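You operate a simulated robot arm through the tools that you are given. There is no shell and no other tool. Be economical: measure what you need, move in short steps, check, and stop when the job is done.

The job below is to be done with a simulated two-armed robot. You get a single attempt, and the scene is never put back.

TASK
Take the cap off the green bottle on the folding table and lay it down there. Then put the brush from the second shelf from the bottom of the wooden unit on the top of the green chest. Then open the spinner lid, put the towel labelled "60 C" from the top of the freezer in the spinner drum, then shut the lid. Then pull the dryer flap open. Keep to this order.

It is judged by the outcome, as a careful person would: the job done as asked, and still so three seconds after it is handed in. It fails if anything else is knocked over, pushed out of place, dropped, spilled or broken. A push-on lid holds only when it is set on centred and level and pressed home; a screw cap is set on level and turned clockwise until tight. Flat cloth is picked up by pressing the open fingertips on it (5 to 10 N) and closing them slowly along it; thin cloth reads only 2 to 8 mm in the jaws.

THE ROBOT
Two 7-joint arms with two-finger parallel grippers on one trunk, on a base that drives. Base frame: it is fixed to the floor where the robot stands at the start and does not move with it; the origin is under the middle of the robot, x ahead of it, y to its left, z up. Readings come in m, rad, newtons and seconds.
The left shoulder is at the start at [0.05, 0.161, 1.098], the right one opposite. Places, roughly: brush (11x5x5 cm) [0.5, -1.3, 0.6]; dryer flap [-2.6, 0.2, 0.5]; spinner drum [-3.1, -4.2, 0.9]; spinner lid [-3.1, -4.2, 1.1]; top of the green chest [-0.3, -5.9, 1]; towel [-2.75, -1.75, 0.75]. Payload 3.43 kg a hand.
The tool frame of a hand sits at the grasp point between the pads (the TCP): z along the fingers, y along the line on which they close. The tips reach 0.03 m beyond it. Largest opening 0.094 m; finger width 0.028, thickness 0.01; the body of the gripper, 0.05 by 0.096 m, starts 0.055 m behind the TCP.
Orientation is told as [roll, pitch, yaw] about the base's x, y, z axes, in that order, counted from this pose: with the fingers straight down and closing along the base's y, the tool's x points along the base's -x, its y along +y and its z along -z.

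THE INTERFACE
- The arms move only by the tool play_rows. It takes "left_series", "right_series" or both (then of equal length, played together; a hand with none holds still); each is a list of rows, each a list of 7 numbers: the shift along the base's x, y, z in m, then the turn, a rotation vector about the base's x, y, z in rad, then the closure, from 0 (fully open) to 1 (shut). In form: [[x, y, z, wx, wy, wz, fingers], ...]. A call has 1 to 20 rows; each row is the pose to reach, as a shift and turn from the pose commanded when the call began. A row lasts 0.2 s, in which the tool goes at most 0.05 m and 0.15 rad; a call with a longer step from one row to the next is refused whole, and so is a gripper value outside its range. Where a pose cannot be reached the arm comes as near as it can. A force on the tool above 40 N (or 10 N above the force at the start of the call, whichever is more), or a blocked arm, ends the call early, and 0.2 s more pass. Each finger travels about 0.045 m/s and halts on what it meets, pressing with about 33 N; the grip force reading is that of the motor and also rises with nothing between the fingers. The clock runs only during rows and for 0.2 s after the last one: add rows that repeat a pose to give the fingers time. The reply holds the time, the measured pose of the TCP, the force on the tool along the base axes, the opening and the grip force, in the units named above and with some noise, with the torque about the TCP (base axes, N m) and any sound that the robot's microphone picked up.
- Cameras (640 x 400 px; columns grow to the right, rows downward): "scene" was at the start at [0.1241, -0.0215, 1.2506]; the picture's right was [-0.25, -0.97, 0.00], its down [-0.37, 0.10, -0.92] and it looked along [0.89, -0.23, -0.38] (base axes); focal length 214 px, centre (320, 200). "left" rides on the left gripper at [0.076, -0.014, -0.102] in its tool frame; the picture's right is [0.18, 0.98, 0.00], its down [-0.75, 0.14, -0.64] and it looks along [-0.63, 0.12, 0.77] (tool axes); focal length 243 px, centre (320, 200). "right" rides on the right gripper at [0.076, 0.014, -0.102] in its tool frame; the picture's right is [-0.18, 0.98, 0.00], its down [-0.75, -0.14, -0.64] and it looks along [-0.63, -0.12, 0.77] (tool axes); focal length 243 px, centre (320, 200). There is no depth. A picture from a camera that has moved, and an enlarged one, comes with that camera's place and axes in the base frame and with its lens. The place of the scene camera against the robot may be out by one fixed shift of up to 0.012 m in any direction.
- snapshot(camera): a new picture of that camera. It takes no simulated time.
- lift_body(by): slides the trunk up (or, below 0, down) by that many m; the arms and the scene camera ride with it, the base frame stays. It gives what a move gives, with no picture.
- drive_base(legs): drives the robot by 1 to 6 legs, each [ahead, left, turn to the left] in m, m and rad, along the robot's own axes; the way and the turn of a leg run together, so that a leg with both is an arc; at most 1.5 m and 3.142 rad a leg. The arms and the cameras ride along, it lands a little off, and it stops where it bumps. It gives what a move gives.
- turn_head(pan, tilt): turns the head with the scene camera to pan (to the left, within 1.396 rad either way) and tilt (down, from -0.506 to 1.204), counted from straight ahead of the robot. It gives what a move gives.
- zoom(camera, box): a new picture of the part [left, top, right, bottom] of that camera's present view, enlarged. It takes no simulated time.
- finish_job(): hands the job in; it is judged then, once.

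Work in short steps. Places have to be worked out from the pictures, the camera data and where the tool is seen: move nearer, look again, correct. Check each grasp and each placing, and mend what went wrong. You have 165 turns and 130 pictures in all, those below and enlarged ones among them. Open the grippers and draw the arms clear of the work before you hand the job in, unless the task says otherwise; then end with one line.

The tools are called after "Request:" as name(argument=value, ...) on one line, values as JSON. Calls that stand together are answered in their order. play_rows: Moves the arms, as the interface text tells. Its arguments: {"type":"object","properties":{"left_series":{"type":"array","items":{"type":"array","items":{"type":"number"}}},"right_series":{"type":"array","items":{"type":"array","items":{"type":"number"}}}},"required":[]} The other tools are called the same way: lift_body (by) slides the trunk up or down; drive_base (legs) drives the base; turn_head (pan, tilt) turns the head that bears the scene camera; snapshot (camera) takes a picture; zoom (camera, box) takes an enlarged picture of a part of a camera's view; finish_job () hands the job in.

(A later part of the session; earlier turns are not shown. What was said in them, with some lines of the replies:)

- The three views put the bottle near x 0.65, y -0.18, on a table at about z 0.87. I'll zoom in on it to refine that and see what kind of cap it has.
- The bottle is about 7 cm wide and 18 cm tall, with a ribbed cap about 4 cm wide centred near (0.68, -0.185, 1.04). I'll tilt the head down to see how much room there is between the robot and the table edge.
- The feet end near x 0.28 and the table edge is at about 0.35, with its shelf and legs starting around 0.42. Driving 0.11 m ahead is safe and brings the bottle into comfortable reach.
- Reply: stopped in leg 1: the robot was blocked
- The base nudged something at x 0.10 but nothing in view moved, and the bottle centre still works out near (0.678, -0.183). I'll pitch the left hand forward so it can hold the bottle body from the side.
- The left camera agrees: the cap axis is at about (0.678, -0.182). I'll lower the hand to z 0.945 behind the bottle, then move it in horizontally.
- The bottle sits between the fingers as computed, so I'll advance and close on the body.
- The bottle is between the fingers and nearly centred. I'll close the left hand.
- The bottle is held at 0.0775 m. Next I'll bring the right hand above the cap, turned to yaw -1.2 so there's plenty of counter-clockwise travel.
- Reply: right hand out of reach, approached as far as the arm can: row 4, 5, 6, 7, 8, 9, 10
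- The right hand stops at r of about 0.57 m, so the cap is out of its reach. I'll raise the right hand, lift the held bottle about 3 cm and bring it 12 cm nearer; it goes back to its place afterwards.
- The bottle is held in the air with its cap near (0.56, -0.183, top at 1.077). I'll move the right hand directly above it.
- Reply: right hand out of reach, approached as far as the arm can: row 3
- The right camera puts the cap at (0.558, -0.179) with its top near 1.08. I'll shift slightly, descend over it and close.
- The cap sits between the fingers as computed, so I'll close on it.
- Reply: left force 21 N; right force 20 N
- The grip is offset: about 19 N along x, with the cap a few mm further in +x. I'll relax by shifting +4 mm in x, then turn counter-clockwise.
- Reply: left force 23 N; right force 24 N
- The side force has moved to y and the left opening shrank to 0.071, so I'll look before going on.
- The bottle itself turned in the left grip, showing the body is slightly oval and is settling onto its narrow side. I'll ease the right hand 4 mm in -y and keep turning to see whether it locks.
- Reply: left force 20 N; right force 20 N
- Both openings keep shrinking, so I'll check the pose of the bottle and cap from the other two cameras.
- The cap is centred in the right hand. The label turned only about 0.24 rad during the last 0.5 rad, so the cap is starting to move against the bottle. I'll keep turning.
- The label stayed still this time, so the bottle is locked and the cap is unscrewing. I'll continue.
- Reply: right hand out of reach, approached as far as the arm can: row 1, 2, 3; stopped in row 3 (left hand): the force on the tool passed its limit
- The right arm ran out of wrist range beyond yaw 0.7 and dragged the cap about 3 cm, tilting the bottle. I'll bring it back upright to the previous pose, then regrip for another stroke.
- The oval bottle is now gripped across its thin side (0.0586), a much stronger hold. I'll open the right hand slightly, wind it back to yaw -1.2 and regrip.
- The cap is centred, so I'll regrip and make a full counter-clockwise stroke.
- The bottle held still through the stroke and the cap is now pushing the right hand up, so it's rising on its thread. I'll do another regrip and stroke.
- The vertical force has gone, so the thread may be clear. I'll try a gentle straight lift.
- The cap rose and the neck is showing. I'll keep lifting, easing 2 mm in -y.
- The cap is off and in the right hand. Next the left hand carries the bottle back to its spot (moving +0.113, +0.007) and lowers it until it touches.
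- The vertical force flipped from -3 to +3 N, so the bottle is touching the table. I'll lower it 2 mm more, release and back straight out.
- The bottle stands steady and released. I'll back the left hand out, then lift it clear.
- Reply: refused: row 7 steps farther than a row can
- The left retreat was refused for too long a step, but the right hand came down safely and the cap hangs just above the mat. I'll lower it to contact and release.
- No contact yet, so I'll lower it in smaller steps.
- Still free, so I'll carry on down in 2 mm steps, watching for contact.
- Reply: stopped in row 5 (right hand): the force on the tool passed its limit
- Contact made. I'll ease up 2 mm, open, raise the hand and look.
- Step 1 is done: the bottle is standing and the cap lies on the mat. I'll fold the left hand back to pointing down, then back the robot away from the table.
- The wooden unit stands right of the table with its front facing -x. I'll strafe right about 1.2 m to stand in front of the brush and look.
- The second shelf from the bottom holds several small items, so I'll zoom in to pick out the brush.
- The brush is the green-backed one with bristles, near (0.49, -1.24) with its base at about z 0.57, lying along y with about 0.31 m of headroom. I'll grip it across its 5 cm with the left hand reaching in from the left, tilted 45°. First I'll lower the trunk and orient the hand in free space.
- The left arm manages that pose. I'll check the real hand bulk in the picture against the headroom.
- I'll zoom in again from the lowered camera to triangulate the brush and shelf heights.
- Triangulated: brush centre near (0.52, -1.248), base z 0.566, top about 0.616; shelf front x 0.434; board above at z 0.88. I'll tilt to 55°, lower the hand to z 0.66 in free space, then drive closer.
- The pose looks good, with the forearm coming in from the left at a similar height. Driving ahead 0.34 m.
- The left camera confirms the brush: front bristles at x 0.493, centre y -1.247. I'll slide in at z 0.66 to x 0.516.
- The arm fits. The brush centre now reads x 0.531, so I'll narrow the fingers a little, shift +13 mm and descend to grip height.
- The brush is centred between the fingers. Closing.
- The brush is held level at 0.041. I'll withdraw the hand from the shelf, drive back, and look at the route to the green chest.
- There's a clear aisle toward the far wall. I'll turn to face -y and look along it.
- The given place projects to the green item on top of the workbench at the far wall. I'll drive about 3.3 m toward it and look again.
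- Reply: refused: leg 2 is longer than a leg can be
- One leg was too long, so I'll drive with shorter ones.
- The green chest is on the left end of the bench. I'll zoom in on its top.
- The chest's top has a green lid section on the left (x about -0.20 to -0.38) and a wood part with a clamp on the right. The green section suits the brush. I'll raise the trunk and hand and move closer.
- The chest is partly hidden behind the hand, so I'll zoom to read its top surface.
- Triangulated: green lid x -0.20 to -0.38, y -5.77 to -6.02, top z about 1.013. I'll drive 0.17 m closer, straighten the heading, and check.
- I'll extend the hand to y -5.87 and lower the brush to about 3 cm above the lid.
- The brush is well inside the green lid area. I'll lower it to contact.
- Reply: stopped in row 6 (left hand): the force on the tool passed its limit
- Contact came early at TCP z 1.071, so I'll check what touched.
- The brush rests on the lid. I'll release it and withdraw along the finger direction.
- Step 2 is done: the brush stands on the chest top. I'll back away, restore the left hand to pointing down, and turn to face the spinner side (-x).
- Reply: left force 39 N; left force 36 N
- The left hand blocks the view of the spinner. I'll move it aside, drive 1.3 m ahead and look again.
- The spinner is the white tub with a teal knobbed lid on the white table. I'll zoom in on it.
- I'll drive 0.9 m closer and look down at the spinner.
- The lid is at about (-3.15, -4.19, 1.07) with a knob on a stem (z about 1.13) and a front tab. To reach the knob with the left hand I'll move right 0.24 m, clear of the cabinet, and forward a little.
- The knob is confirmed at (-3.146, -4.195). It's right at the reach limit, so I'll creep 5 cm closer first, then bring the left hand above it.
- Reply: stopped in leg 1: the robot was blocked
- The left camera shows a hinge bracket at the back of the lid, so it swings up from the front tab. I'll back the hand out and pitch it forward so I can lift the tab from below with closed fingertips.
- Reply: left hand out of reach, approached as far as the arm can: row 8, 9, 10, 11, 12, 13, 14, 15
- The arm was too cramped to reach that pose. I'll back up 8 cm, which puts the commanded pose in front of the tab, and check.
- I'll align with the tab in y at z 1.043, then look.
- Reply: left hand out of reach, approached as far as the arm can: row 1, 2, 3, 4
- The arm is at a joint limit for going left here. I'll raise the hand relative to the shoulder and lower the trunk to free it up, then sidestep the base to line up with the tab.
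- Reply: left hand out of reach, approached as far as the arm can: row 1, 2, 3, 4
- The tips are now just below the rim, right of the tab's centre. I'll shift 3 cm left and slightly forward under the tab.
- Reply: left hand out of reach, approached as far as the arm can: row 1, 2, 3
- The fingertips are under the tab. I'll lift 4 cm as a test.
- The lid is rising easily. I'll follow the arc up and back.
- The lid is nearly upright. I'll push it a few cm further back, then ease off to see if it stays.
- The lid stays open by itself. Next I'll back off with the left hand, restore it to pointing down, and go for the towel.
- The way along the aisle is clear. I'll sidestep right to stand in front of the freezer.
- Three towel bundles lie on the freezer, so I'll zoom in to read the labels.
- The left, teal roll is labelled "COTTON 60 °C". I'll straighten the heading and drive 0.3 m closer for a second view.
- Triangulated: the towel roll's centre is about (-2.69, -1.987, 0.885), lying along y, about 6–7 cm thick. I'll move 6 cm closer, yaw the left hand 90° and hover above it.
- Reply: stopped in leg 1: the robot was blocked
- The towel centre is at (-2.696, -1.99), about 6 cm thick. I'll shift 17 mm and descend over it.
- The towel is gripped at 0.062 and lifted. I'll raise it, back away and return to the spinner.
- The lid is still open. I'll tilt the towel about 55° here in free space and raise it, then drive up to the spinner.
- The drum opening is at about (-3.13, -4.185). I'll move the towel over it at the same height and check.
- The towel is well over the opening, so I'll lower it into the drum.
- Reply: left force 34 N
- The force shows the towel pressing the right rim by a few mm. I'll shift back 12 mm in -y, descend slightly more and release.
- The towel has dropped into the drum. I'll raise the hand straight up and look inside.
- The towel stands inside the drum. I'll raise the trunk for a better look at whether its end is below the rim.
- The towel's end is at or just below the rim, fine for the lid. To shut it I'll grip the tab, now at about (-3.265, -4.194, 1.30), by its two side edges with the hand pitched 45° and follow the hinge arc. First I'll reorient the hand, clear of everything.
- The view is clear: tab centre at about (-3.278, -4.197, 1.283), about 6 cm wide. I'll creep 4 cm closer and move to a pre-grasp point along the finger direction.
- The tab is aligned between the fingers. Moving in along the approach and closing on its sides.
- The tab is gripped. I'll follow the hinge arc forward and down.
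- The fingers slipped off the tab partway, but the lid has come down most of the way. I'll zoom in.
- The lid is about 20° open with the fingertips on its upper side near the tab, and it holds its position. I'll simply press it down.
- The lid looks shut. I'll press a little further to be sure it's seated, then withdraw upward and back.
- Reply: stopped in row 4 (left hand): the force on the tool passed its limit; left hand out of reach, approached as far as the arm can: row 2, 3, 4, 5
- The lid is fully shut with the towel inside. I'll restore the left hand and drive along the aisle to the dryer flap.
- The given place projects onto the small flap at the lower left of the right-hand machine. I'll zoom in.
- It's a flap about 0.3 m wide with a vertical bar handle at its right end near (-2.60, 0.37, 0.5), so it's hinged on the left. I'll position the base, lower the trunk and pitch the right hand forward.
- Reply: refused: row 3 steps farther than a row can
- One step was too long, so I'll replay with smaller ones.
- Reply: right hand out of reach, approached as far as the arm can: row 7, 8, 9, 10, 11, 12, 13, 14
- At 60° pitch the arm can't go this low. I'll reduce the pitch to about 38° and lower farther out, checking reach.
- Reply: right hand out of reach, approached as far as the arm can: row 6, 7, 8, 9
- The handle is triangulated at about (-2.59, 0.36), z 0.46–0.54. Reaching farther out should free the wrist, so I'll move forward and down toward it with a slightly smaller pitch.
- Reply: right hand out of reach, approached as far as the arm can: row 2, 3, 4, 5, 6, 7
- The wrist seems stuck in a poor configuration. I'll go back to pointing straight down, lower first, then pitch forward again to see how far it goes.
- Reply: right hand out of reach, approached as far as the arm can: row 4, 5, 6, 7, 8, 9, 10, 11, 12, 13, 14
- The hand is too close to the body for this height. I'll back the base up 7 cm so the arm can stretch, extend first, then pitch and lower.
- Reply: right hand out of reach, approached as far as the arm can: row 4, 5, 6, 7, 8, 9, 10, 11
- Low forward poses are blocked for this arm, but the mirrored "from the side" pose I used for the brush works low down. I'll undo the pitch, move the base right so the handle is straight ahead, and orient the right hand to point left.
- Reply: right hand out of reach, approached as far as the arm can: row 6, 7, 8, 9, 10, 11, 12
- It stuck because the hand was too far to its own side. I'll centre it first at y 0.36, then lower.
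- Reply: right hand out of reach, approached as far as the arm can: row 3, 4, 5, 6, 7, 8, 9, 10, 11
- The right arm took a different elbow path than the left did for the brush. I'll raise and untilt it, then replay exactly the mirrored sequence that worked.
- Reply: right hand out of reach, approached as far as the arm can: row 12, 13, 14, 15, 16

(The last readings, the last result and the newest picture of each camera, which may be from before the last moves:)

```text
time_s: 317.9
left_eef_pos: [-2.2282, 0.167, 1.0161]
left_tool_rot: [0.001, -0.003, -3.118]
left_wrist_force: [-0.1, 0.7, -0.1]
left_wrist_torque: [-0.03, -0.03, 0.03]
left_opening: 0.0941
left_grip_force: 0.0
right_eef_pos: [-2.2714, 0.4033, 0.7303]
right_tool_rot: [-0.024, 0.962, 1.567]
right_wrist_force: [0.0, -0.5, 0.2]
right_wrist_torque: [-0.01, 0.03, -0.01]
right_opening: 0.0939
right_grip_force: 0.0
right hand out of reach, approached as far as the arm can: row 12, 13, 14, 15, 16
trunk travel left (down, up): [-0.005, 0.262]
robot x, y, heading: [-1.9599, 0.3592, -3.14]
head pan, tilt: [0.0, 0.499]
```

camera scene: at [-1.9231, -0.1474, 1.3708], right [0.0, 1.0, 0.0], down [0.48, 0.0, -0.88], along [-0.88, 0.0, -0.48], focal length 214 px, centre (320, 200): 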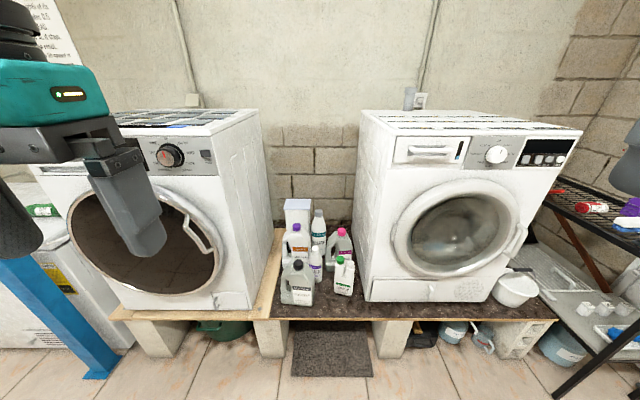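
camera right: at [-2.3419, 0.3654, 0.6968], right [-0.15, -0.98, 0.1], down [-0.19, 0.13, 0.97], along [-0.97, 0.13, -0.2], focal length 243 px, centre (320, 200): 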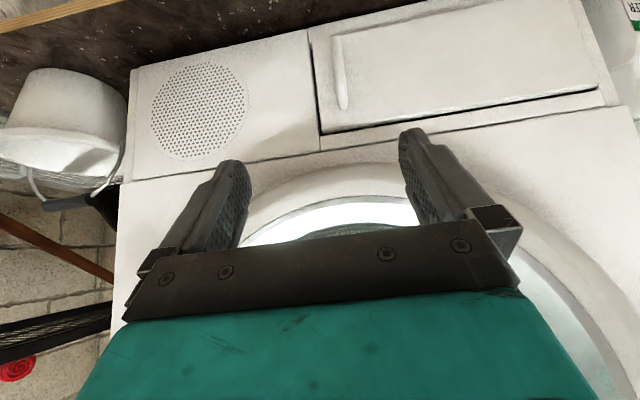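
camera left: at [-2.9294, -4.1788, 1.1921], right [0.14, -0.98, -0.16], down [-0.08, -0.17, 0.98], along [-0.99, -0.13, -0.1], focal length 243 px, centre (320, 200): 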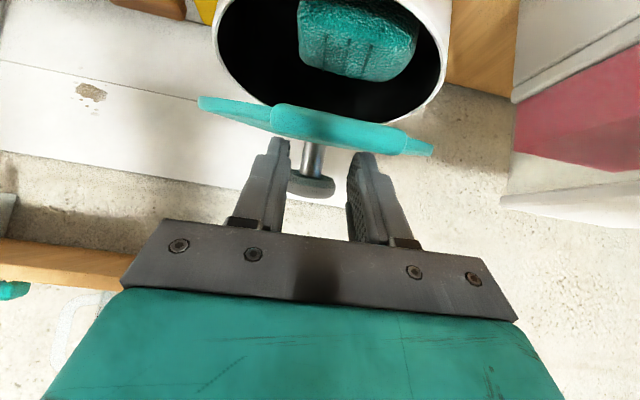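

The right arm stays limited in that branch, so I'll use the left arm, which has done this pose. I'll park the right hand up and out to the side, then run the left through its proven sequence.

Request:
play_rows(right_series=[[0, 0.02, 0.04, 0.12, 0, 0, 0], [0, 0.04, 0.08, 0.24, 0, 0, 0], [0.01, 0.06, 0.12, 0.36, 0, 0, 0], [0.02, 0.08, 0.16, 0.48, 0, 0, 0], [0.03, 0.1, 0.2, 0.6, 0, 0, 0], [0.04, 0.13, 0.24, 0.72, 0, 0, 0], [0.05, 0.16, 0.28, 0.84, 0, 0, 0], [0.06, 0.19, 0.32, 0.96, 0, 0, 0], [0.07, 0.21, 0.36, 0.96, 0, 0, 0]])

Request:
play_rows(left_series=[[0, 0.01, 0.01, 0, 0, 0.145, 0], [-0.01, 0.02, 0.02, 0, 0, 0.29, 0], [-0.02, 0.03, 0.03, 0, 0, 0.435, 0], [-0.03, 0.04, 0.04, 0, 0, 0.58, 0], [-0.037, 0.05, 0.05, 0, 0, 0.725, 0], [-0.037, 0.06, 0.06, 0, 0, 0.87, 0], [-0.037, 0.066, 0.07, 0, 0, 1.015, 0], [-0.037, 0.066, 0.074, 0, 0, 1.16, 0], [-0.037, 0.066, 0.074, 0, 0, 1.305, 0], [-0.037, 0.066, 0.074, 0, 0, 1.45, 0], [-0.037, 0.066, 0.074, 0, 0, 1.55, 0], [-0.037, 0.066, 0.074, 0, 0, 1.55, 0]])

Request:
play_rows(left_series=[[0, 0, -0.02, 0.14, 0, 0, 0], [0, 0, -0.04, 0.28, 0, 0, 0], [0, 0, -0.06, 0.42, 0, 0, 0], [0, 0, -0.08, 0.56, 0, 0, 0], [0, 0, -0.1, 0.7, 0, 0, 0], [0, 0, -0.12, 0.785, 0, 0, 0], [0, 0, -0.15, 0.785, 0, 0, 0], [0, 0.02, -0.185, 0.815, 0, 0, 0], [0, 0.04, -0.22, 0.845, 0, 0, 0], [0, 0.06, -0.255, 0.875, 0, 0, 0], [0, 0.08, -0.29, 0.905, 0, 0, 0], [0, 0.1, -0.325, 0.93, 0, 0, 0], [0, 0.12, -0.36, 0.96, 0, 0, 0], [0, 0.135, -0.4, 0.96, 0, 0, 0], [0, 0.146, -0.43, 0.96, 0, 0, 0], [0, 0.146, -0.43, 0.96, 0, 0, 0]])

```text
refused: row 6 steps farther than a row can; nothing moved
```

```text
time_s: 320.5
left_eef_pos: [-2.265, 0.2336, 1.09]
left_tool_rot: [0.001, -0.006, -1.566]
left_wrist_force: [0.5, 0.2, 0.1]
left_wrist_torque: [-0.03, -0.02, 0.02]
left_opening: 0.094
left_grip_force: 0.0
right_eef_pos: [-2.2716, 0.404, 0.7295]
right_tool_rot: [-0.024, 0.959, 1.568]
right_wrist_force: [0.1, 0.0, -1.0]
right_wrist_torque: [0.04, 0.0, 0.0]
right_opening: 0.0941
right_grip_force: 0.1
trunk travel left (down, up): [-0.005, 0.262]
robot x, y, heading: [-1.9558, 0.3596, -3.147]
head pan, tilt: [0.0, 0.499]
```

```text
time_s: 323.4
left_eef_pos: [-2.2675, 0.3561, 0.7303]
left_tool_rot: [-0.009, 0.964, -1.576]
left_wrist_force: [0.4, -0.3, 0.6]
left_wrist_torque: [-0.06, -0.02, -0.04]
left_opening: 0.0941
left_grip_force: 0.0
right_eef_pos: [-2.2731, 0.4109, 0.72]
right_tool_rot: [-0.025, 0.921, 1.559]
right_wrist_force: [0.3, 0.3, 0.3]
right_wrist_torque: [0.03, 0.03, 0.03]
right_opening: 0.0939
right_grip_force: 0.1
trunk travel left (down, up): [-0.005, 0.262]
robot x, y, heading: [-1.9565, 0.3613, -3.145]
head pan, tilt: [0.0, 0.499]
stopped in row 14 (right hand): the force on the tool passed its limit (the readings are from after the stop); the commanded pose is now the measured one
```

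The left hand works fine there but met the unmoved right hand. I'll withdraw the right hand with shorter steps, then continue lowering the left.

Request:
play_rows(right_series=[[0, 0.03, 0.02, 0, 0, 0, 0], [0, 0.06, 0.04, 0.05, 0, 0, 0], [0, 0.08, 0.08, 0.17, 0, 0, 0], [0.01, 0.1, 0.12, 0.29, 0, 0, 0], [0.02, 0.12, 0.16, 0.41, 0, 0, 0], [0.03, 0.14, 0.2, 0.53, 0, 0, 0], [0.04, 0.16, 0.24, 0.65, 0, 0, 0], [0.05, 0.18, 0.28, 0.77, 0, 0, 0], [0.06, 0.2, 0.31, 0.89, 0, 0, 0], [0.06, 0.22, 0.34, 0.92, 0, 0, 0]])

Request:
play_rows(left_series=[[0, 0.005, -0.03, 0, 0, 0, 0], [0, 0.01, -0.06, 0, 0, 0, 0], [-0.02, 0.01, -0.09, 0, 0, 0, 0], [-0.05, 0.01, -0.12, 0, 0, 0, 0], [-0.08, 0.01, -0.15, 0, 0, 0, 0], [-0.1, 0.01, -0.18, 0, 0, 0, 0], [-0.11, 0.01, -0.2, 0, 0, 0, 0], [-0.11, 0.01, -0.2, 0, 0, 0, 0]])

Request:
snapshot(camera="left")

```text
time_s: 325.6
left_eef_pos: [-2.2687, 0.355, 0.7301]
left_tool_rot: [-0.008, 0.962, -1.572]
left_wrist_force: [0.2, 1.1, -0.3]
left_wrist_torque: [-0.02, 0.02, 0.01]
left_opening: 0.0939
left_grip_force: 0.1
right_eef_pos: [-2.2136, 0.6327, 1.0599]
right_tool_rot: [-0.016, 0.001, 1.561]
right_wrist_force: [-0.5, 0.0, -0.6]
right_wrist_torque: [-0.01, 0.03, -0.04]
right_opening: 0.0938
right_grip_force: 0.0
trunk travel left (down, up): [-0.005, 0.262]
robot x, y, heading: [-1.9627, 0.3581, -3.147]
head pan, tilt: [0.0, 0.499]
```

```text
time_s: 327.4
left_eef_pos: [-2.3782, 0.3664, 0.5306]
left_tool_rot: [-0.01, 0.964, -1.572]
left_wrist_force: [1.3, 0.4, -0.6]
left_wrist_torque: [0.0, -0.03, 0.01]
left_opening: 0.0941
left_grip_force: 0.0
right_eef_pos: [-2.2146, 0.6329, 1.0581]
right_tool_rot: [-0.015, -0.001, 1.564]
right_wrist_force: [-0.2, 0.9, -0.4]
right_wrist_torque: [-0.02, 0.03, 0.0]
right_opening: 0.0937
right_grip_force: 0.0
trunk travel left (down, up): [-0.005, 0.262]
robot x, y, heading: [-1.9649, 0.3611, -3.142]
head pan, tilt: [0.0, 0.499]
```

```text
9 pictures are left
camera left: at [-2.3926, 0.3268, 0.6521], right [0.98, 0.11, 0.15], down [0.14, -0.96, -0.25], along [0.11, 0.27, -0.96], focal length 243 px, centre (320, 200)
```

left: 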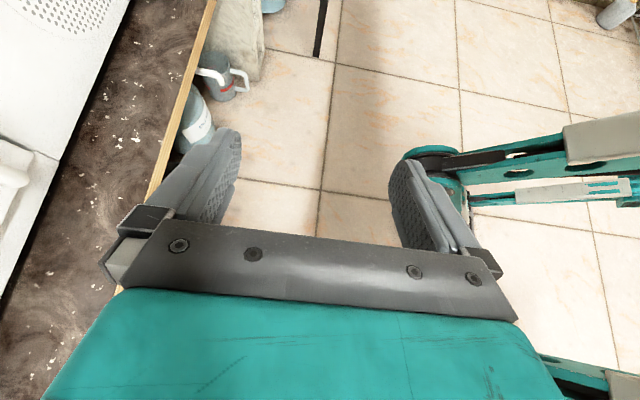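

The left arm gets down to z 0.53. The handle is at the left edge of the view, so I'll move a little closer to see it well.

Request:
play_rows(left_series=[[-0.03, -0.02, 0, 0, 0, 0, 0], [-0.055, -0.04, 0, 0, 0, 0, 0], [-0.055, -0.06, 0, 0, 0, 0, 0], [-0.055, -0.06, 0, 0, 0, 0, 0]])

Request:
snapshot(camera="left")

```text
time_s: 328.4
left_eef_pos: [-2.429, 0.3088, 0.5265]
left_tool_rot: [-0.008, 0.964, -1.576]
left_wrist_force: [0.1, -0.4, -0.4]
left_wrist_torque: [0.03, -0.01, -0.01]
left_opening: 0.094
left_grip_force: 0.0
right_eef_pos: [-2.2143, 0.6332, 1.0589]
right_tool_rot: [-0.014, 0.001, 1.565]
right_wrist_force: [-0.5, -0.1, -0.3]
right_wrist_torque: [-0.03, 0.01, 0.02]
right_opening: 0.0938
right_grip_force: 0.2
trunk travel left (down, up): [-0.005, 0.262]
robot x, y, heading: [-1.9605, 0.3597, -3.137]
head pan, tilt: [0.0, 0.499]
```

```text
8 pictures are left
camera left: at [-2.444, 0.2682, 0.6489], right [0.98, 0.11, 0.15], down [0.14, -0.96, -0.25], along [0.11, 0.27, -0.96], focal length 243 px, centre (320, 200)
```

left: 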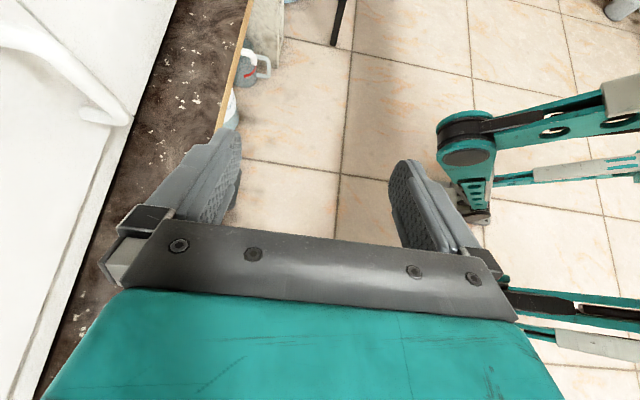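

The rod is at x about -2.575, y 0.36, z 0.47–0.535, standing off about 3 cm. I'll open the hand fully and bring the inner finger level with the gap, just left of the rod.

Request:
play_rows(left_series=[[-0.02, -0.03, -0.008, 0, 0, 0, 0], [-0.05, -0.036, -0.014, 0, 0, 0, 0], [-0.08, -0.036, -0.014, 0, 0, 0, 0], [-0.1, -0.036, -0.014, 0, 0, 0, 0], [-0.11, -0.036, -0.014, 0, 0, 0, 0], [-0.11, -0.036, -0.014, 0, 0, 0, 0]])

Request:
snapshot(camera="left")

```text
time_s: 329.8
left_eef_pos: [-2.4968, 0.2713, 0.519]
left_tool_rot: [-0.009, 0.965, -1.572]
left_wrist_force: [0.3, -0.2, -0.3]
left_wrist_torque: [0.01, -0.02, 0.0]
left_opening: 0.0942
left_grip_force: 0.1
left hand out of reach, approached as far as the arm can: row 3, 4, 5, 6
right_eef_pos: [-2.2136, 0.6341, 1.0582]
right_tool_rot: [-0.012, 0.002, 1.564]
right_wrist_force: [-0.7, -0.3, 0.0]
right_wrist_torque: [-0.01, 0.01, -0.01]
right_opening: 0.0939
right_grip_force: 0.0
trunk travel left (down, up): [-0.005, 0.262]
robot x, y, heading: [-1.9598, 0.3594, -3.14]
head pan, tilt: [0.0, 0.499]
```

```text
7 pictures are left
camera left: at [-2.5106, 0.232, 0.6411], right [0.98, 0.11, 0.15], down [0.14, -0.96, -0.25], along [0.11, 0.27, -0.96], focal length 243 px, centre (320, 200)
```

left: 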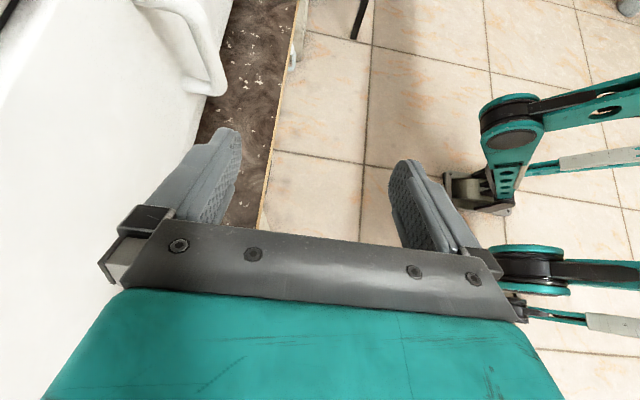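

Reach limit again, so I'll let the base do it and drive 4.8 cm forward to bring the inner finger to the gap's depth.

Request:
drive_base(legs=[[0.048, 0, 0]])

Request:
snapshot(camera="left")

```text
time_s: 330.7
left_eef_pos: [-2.545, 0.2703, 0.5189]
left_tool_rot: [-0.008, 0.964, -1.572]
left_wrist_force: [0.4, 0.3, -0.3]
left_wrist_torque: [0.01, 0.03, 0.0]
left_opening: 0.094
left_grip_force: 0.1
right_eef_pos: [-2.2617, 0.6316, 1.0581]
right_tool_rot: [-0.014, 0.001, 1.565]
right_wrist_force: [0.3, -1.0, 0.0]
right_wrist_torque: [0.03, 0.03, 0.01]
right_opening: 0.0939
right_grip_force: 0.2
trunk travel left (down, up): [-0.005, 0.262]
robot x, y, heading: [-2.0096, 0.3598, -3.138]
head pan, tilt: [0.0, 0.499]
```

```text
6 pictures are left
camera left: at [-2.5579, 0.2309, 0.6409], right [0.98, 0.11, 0.15], down [0.15, -0.96, -0.25], along [0.11, 0.27, -0.96], focal length 243 px, centre (320, 200)
```

left: 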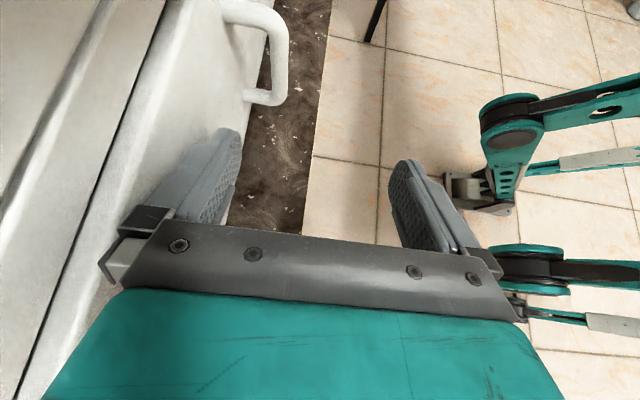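

The finger lines up with the gap behind the rod within a few mm. I'll ease 4 mm outward and slide the finger in along +y.

Request:
play_rows(left_series=[[0.004, 0.015, -0.005, 0, 0, 0, 0], [0.004, 0.03, -0.008, 0, 0, 0, 0], [0.004, 0.045, -0.008, 0, 0, 0, 0], [0.004, 0.06, -0.008, 0, 0, 0, 0], [0.004, 0.075, -0.008, 0, 0, 0, 0], [0.004, 0.085, -0.008, 0, 0, 0, 0], [0.004, 0.085, -0.008, 0, 0, 0, 0]])

Request:
snapshot(camera="left")

```text
time_s: 332.3
left_eef_pos: [-2.5354, 0.3473, 0.5098]
left_tool_rot: [-0.009, 0.962, -1.573]
left_wrist_force: [-0.7, -0.8, 0.7]
left_wrist_torque: [-0.02, -0.03, -0.01]
left_opening: 0.0939
left_grip_force: 0.0
left hand out of reach, approached as far as the arm can: row 2, 3, 5, 6, 7
right_eef_pos: [-2.2614, 0.6324, 1.0586]
right_tool_rot: [-0.015, 0.0, 1.566]
right_wrist_force: [0.4, 0.2, -1.2]
right_wrist_torque: [0.02, -0.01, 0.0]
right_opening: 0.094
right_grip_force: 0.1
trunk travel left (down, up): [-0.005, 0.262]
robot x, y, heading: [-2.0088, 0.3606, -3.142]
head pan, tilt: [0.0, 0.499]
```

```text
5 pictures are left
camera left: at [-2.5487, 0.3068, 0.6323], right [0.98, 0.11, 0.15], down [0.15, -0.96, -0.25], along [0.11, 0.27, -0.96], focal length 243 px, centre (320, 200)
```

left: 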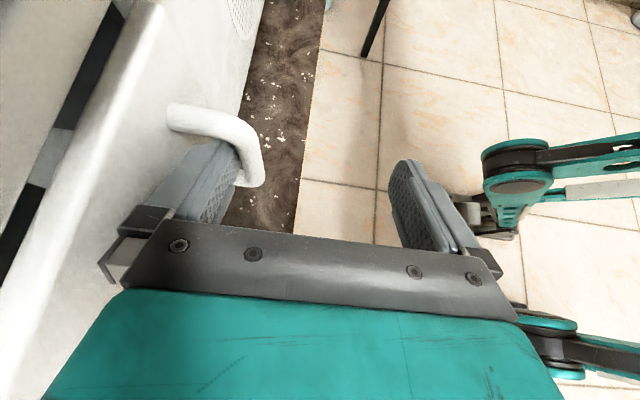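

The finger is hooked behind the rod. Now I'll pull gently toward the robot.

Request:
play_rows(left_series=[[0.012, 0, 0, 0, 0, 0, 0], [0.024, 0, 0, 0, 0, 0, 0], [0.036, 0, 0, 0, 0, 0, 0], [0.05, -0.002, 0, 0, 0, 0, 0], [0.065, -0.005, 0, 0, 0, 0, 0], [0.08, -0.009, 0, 0, 0, 0, 0], [0.095, -0.014, 0, 0, 0, 0, 0], [0.11, -0.02, 0, 0, 0, 0, 0]])

Request:
snapshot(camera="left")

```text
time_s: 334.1
left_eef_pos: [-2.4272, 0.3205, 0.5097]
left_tool_rot: [0.001, 0.952, -1.551]
left_wrist_force: [-13.9, -17.6, -22.2]
left_wrist_torque: [-0.06, -1.71, 0.25]
left_opening: 0.094
left_grip_force: 0.0
right_eef_pos: [-2.2642, 0.6313, 1.0591]
right_tool_rot: [-0.017, 0.0, 1.565]
right_wrist_force: [0.2, 0.4, 0.1]
right_wrist_torque: [0.0, 0.05, -0.04]
right_opening: 0.0938
right_grip_force: 0.0
trunk travel left (down, up): [-0.005, 0.262]
robot x, y, heading: [-2.0044, 0.3603, -3.142]
head pan, tilt: [0.0, 0.499]
```

```text
4 pictures are left
camera left: at [-2.4422, 0.2815, 0.6318], right [0.98, 0.12, 0.15], down [0.16, -0.96, -0.24], along [0.11, 0.26, -0.96], focal length 243 px, centre (320, 200)
```

left: 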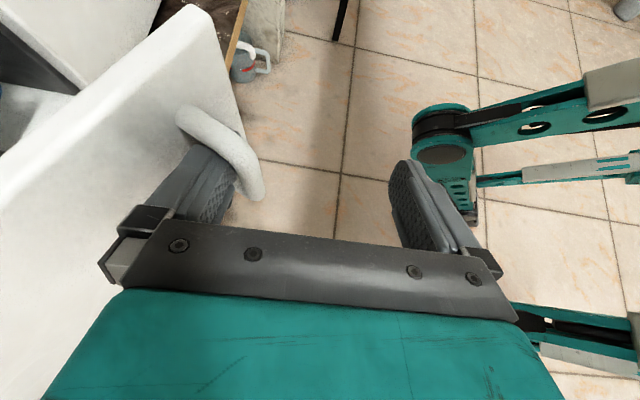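

The flap is swinging open, now about 25°. I'll continue along its arc, yawing the hand with it to avoid wedging.

Request:
play_rows(left_series=[[0.0115, -0.009, 0.001, 0, 0, -0.055, 0], [0.023, -0.019, 0.002, 0, 0, -0.11, 0], [0.034, -0.029, 0.002, 0, 0, -0.165, 0], [0.044, -0.04, 0.002, 0, 0, -0.22, 0], [0.0536, -0.052, 0.002, 0, 0, -0.275, 0], [0.063, -0.0645, 0.002, 0, 0, -0.33, 0], [0.072, -0.077, 0.002, 0, 0, -0.385, 0], [0.08, -0.091, 0.002, 0, 0, -0.44, 0]])

Request:
snapshot(camera="left")

```text
time_s: 335.0
left_eef_pos: [-2.389, 0.2822, 0.5107]
left_tool_rot: [0.007, 0.942, -1.73]
left_wrist_force: [-2.3, -0.8, -6.7]
left_wrist_torque: [-0.15, -0.43, -0.09]
left_opening: 0.0941
left_grip_force: 0.1
right_eef_pos: [-2.2617, 0.6313, 1.0594]
right_tool_rot: [-0.016, 0.002, 1.566]
right_wrist_force: [0.0, 0.4, 0.1]
right_wrist_torque: [-0.05, 0.02, 0.05]
right_opening: 0.0938
right_grip_force: 0.1
trunk travel left (down, up): [-0.005, 0.262]
robot x, y, heading: [-2.0117, 0.359, -3.138]
head pan, tilt: [0.0, 0.499]
stopped in row 4 (left hand): the force on the tool passed its limit (the readings are from after the stop); the commanded pose is now the measured one
```

```text
3 pictures are left
camera left: at [-2.4112, 0.2491, 0.6323], right [0.99, -0.06, 0.15], down [-0.02, -0.97, -0.23], along [0.16, 0.22, -0.96], focal length 243 px, centre (320, 200)
```

left: 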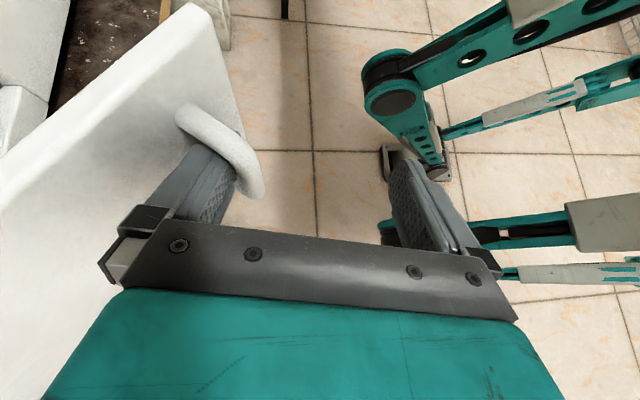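

It's progressing (about 37°) with low residual force. I'll continue along the tangent with more yaw per step.

Request:
play_rows(left_series=[[0.001, -0.004, 0.002, 0, 0, -0.08, 0], [0.007, -0.012, 0.002, 0, 0, -0.16, 0], [0.013, -0.022, 0.002, 0, 0, -0.23, 0], [0.019, -0.032, 0.002, 0, 0, -0.3, 0], [0.025, -0.043, 0.002, 0, 0, -0.37, 0], [0.03, -0.055, 0.002, 0, 0, -0.43, 0], [0.034, -0.068, 0.002, 0, 0, -0.49, 0], [0.037, -0.081, 0.002, 0, 0, -0.55, 0]])

```text
time_s: 336.8
left_eef_pos: [-2.3514, 0.2031, 0.512]
left_tool_rot: [0.011, 0.945, -2.285]
left_wrist_force: [-5.3, -4.2, -25.6]
left_wrist_torque: [-0.88, -0.93, 0.35]
left_opening: 0.0938
left_grip_force: 0.0
right_eef_pos: [-2.2637, 0.6309, 1.0574]
right_tool_rot: [-0.016, 0.001, 1.565]
right_wrist_force: [-0.1, -0.1, 0.0]
right_wrist_torque: [0.02, -0.01, 0.0]
right_opening: 0.0942
right_grip_force: 0.1
trunk travel left (down, up): [-0.005, 0.262]
robot x, y, heading: [-2.0091, 0.3615, -3.143]
head pan, tilt: [0.0, 0.499]
```

The flap is now at about 55°. One more stretch should take it to around 80°.

Request:
play_rows(left_series=[[0.003, -0.008, -0.004, 0, 0, -0.05, 0], [0.007, -0.02, -0.004, 0, 0, -0.1, 0], [0.011, -0.033, -0.004, 0, 0, -0.15, 0], [0.015, -0.046, -0.004, 0, 0, -0.2, 0], [0.018, -0.06, -0.004, 0, 0, -0.25, 0], [0.02, -0.074, -0.004, 0, 0, -0.3, 0], [0.022, -0.087, -0.004, 0, 0, -0.35, 0], [0.024, -0.1, -0.004, 0, 0, -0.39, 0], [0.024, -0.112, -0.004, 0, 0, -0.42, 0]])

Request:
turn_head(pan=0.15, tilt=0.8)

Request:
snapshot(camera="scene")

```text
time_s: 338.8
left_eef_pos: [-2.3284, 0.0907, 0.5099]
left_tool_rot: [0.004, 0.944, -2.705]
left_wrist_force: [-2.0, -0.6, -8.5]
left_wrist_torque: [-0.37, -0.13, 0.1]
left_opening: 0.0938
left_grip_force: 0.0
right_eef_pos: [-2.2626, 0.6308, 1.0587]
right_tool_rot: [-0.016, 0.0, 1.565]
right_wrist_force: [0.2, -0.3, 0.2]
right_wrist_torque: [0.02, 0.0, 0.0]
right_opening: 0.0941
right_grip_force: 0.0
trunk travel left (down, up): [-0.005, 0.262]
robot x, y, heading: [-2.0085, 0.3607, -3.138]
head pan, tilt: [0.0, 0.499]
```

```text
time_s: 339.6
left_eef_pos: [-2.3288, 0.0909, 0.51]
left_tool_rot: [0.0, 0.944, -2.707]
left_wrist_force: [-2.6, -1.2, -12.2]
left_wrist_torque: [-0.58, -0.25, 0.17]
left_opening: 0.094
left_grip_force: 0.0
right_eef_pos: [-2.2617, 0.6318, 1.0576]
right_tool_rot: [-0.016, 0.001, 1.566]
right_wrist_force: [-0.3, 0.1, 0.6]
right_wrist_torque: [-0.02, 0.0, 0.03]
right_opening: 0.0938
right_grip_force: 0.1
trunk travel left (down, up): [-0.005, 0.262]
robot x, y, heading: [-2.0108, 0.3592, -3.139]
head pan, tilt: [0.15, 0.799]
```

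```text
2 pictures are left
camera scene: at [-2.1339, 0.3489, 1.0947], right [-0.15, 0.99, 0.0], down [0.71, 0.11, -0.7], along [-0.69, -0.11, -0.72], focal length 214 px, centre (320, 200)
```

scene: 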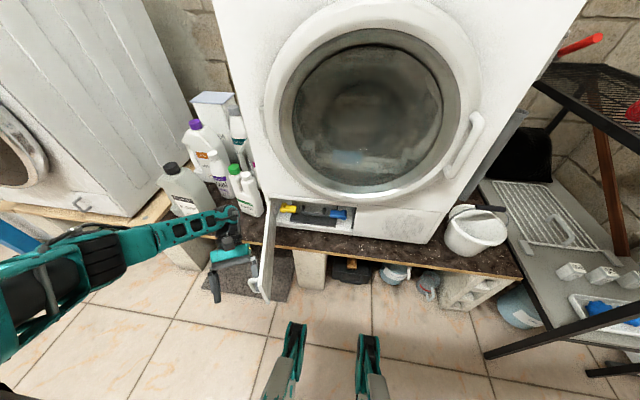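

The flap stands wide open (about 85°). I'll withdraw the finger along its own direction, then move up and away from both flap and bottles.

Request:
play_rows(left_series=[[-0.008, -0.004, 0.005, 0, 0, 0, 0], [-0.016, -0.008, 0.011, 0, 0, 0, 0], [-0.024, -0.012, 0.017, 0, 0, 0, 0], [-0.032, -0.016, 0.023, 0, 0, 0, 0], [-0.038, -0.019, 0.028, 0, 0, 0, 0], [-0.038, -0.019, 0.028, 0, 0, 0, 0]])

Request:
snapshot(camera="left")

```text
time_s: 341.0
left_eef_pos: [-2.3667, 0.0733, 0.5389]
left_tool_rot: [0.003, 0.945, -2.708]
left_wrist_force: [0.3, -0.1, 0.4]
left_wrist_torque: [0.0, -0.01, -0.01]
left_opening: 0.094
left_grip_force: 0.2
right_eef_pos: [-2.2626, 0.6311, 1.0581]
right_tool_rot: [-0.013, 0.001, 1.566]
right_wrist_force: [0.0, -0.6, 0.4]
right_wrist_torque: [0.01, -0.02, -0.02]
right_opening: 0.0941
right_grip_force: 0.1
trunk travel left (down, up): [-0.005, 0.262]
robot x, y, heading: [-2.0083, 0.3593, -3.141]
head pan, tilt: [0.15, 0.799]
```

```text
1 pictures are left
camera left: at [-2.4092, 0.0704, 0.6609], right [0.51, -0.85, 0.15], down [-0.81, -0.53, -0.23], along [0.28, 0.0, -0.96], focal length 243 px, centre (320, 200)
```

left: 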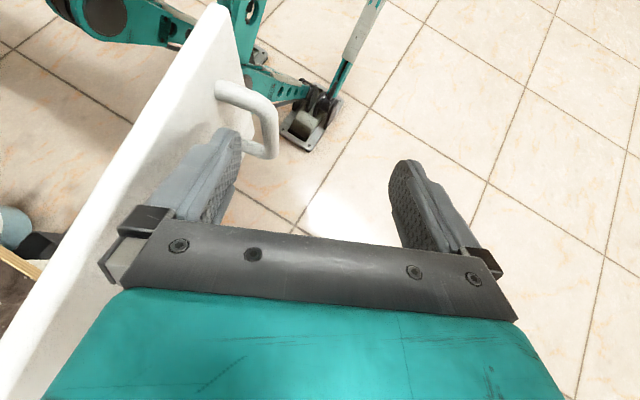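

The finger is nearly free. I'll withdraw 2 cm more, move sideways away from the flap, then up, and back the base away.

Request:
play_rows(left_series=[[-0.008, -0.004, 0.006, 0, 0, 0, 0], [-0.016, -0.008, 0.012, 0, 0, 0, 0], [-0.016, -0.014, 0.03, 0, 0, 0, 0], [-0.016, -0.024, 0.06, 0, 0, 0, 0], [-0.012, -0.034, 0.095, 0, 0, 0, 0], [0.0, -0.05, 0.13, 0, 0, 0, 0], [0.02, -0.06, 0.17, 0, 0, 0, 0], [0.04, -0.06, 0.21, 0, 0, 0, 0], [0.05, -0.06, 0.25, 0, 0, 0, 0], [0.06, -0.06, 0.29, 0, 0, 0, 0]])

```text
time_s: 343.2
left_eef_pos: [-2.3104, 0.0155, 0.8284]
left_tool_rot: [0.002, 0.946, -2.706]
left_wrist_force: [-0.3, -0.1, -0.6]
left_wrist_torque: [0.01, 0.0, -0.02]
left_opening: 0.094
left_grip_force: 0.0
right_eef_pos: [-2.2625, 0.6318, 1.0587]
right_tool_rot: [-0.016, 0.002, 1.565]
right_wrist_force: [-0.5, 0.0, 0.6]
right_wrist_torque: [0.03, 0.02, 0.0]
right_opening: 0.0938
right_grip_force: 0.0
trunk travel left (down, up): [-0.005, 0.262]
robot x, y, heading: [-2.0093, 0.36, -3.139]
head pan, tilt: [0.15, 0.799]
```

The hand came away without contact. I'll back the base away and take a last look.

Request:
drive_base(legs=[[-0.35, 0, 0]])

Request:
snapshot(camera="scene")

```text
time_s: 345.4
left_eef_pos: [-1.9821, 0.0186, 0.8288]
left_tool_rot: [0.0, 0.945, -2.723]
left_wrist_force: [0.9, 0.5, 0.1]
left_wrist_torque: [-0.01, -0.04, 0.0]
left_opening: 0.094
left_grip_force: 0.0
right_eef_pos: [-1.9217, 0.6345, 1.0594]
right_tool_rot: [-0.016, 0.002, 1.55]
right_wrist_force: [0.4, 0.6, -0.5]
right_wrist_torque: [0.0, 0.03, 0.01]
right_opening: 0.094
right_grip_force: 0.0
trunk travel left (down, up): [-0.005, 0.262]
robot x, y, heading: [-1.6724, 0.3603, 3.126]
head pan, tilt: [0.15, 0.799]
```

```text
0 pictures are left
camera scene: at [-1.7977, 0.3494, 1.0949], right [-0.14, 0.99, 0.0], down [0.71, 0.1, -0.7], along [-0.69, -0.1, -0.72], focal length 214 px, centre (320, 200)
```

scene: 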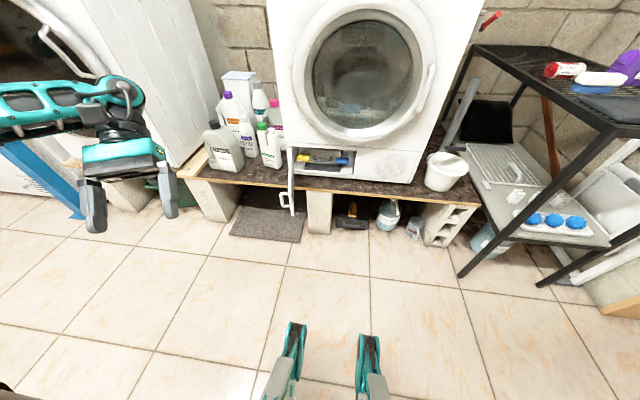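

The flap stays wide open, the bottles are undisturbed, and both grippers are open and clear. Handing in.

Request:
finish_job()

```text
The job is handed in.
```

All four jobs are done in the order asked: the soap bottle's cap is off and lying on the mat on the folding table, the brush is on top of the green chest, the "60 °C" towel is in the spinner drum with the lid shut, and the dryer flap is open.
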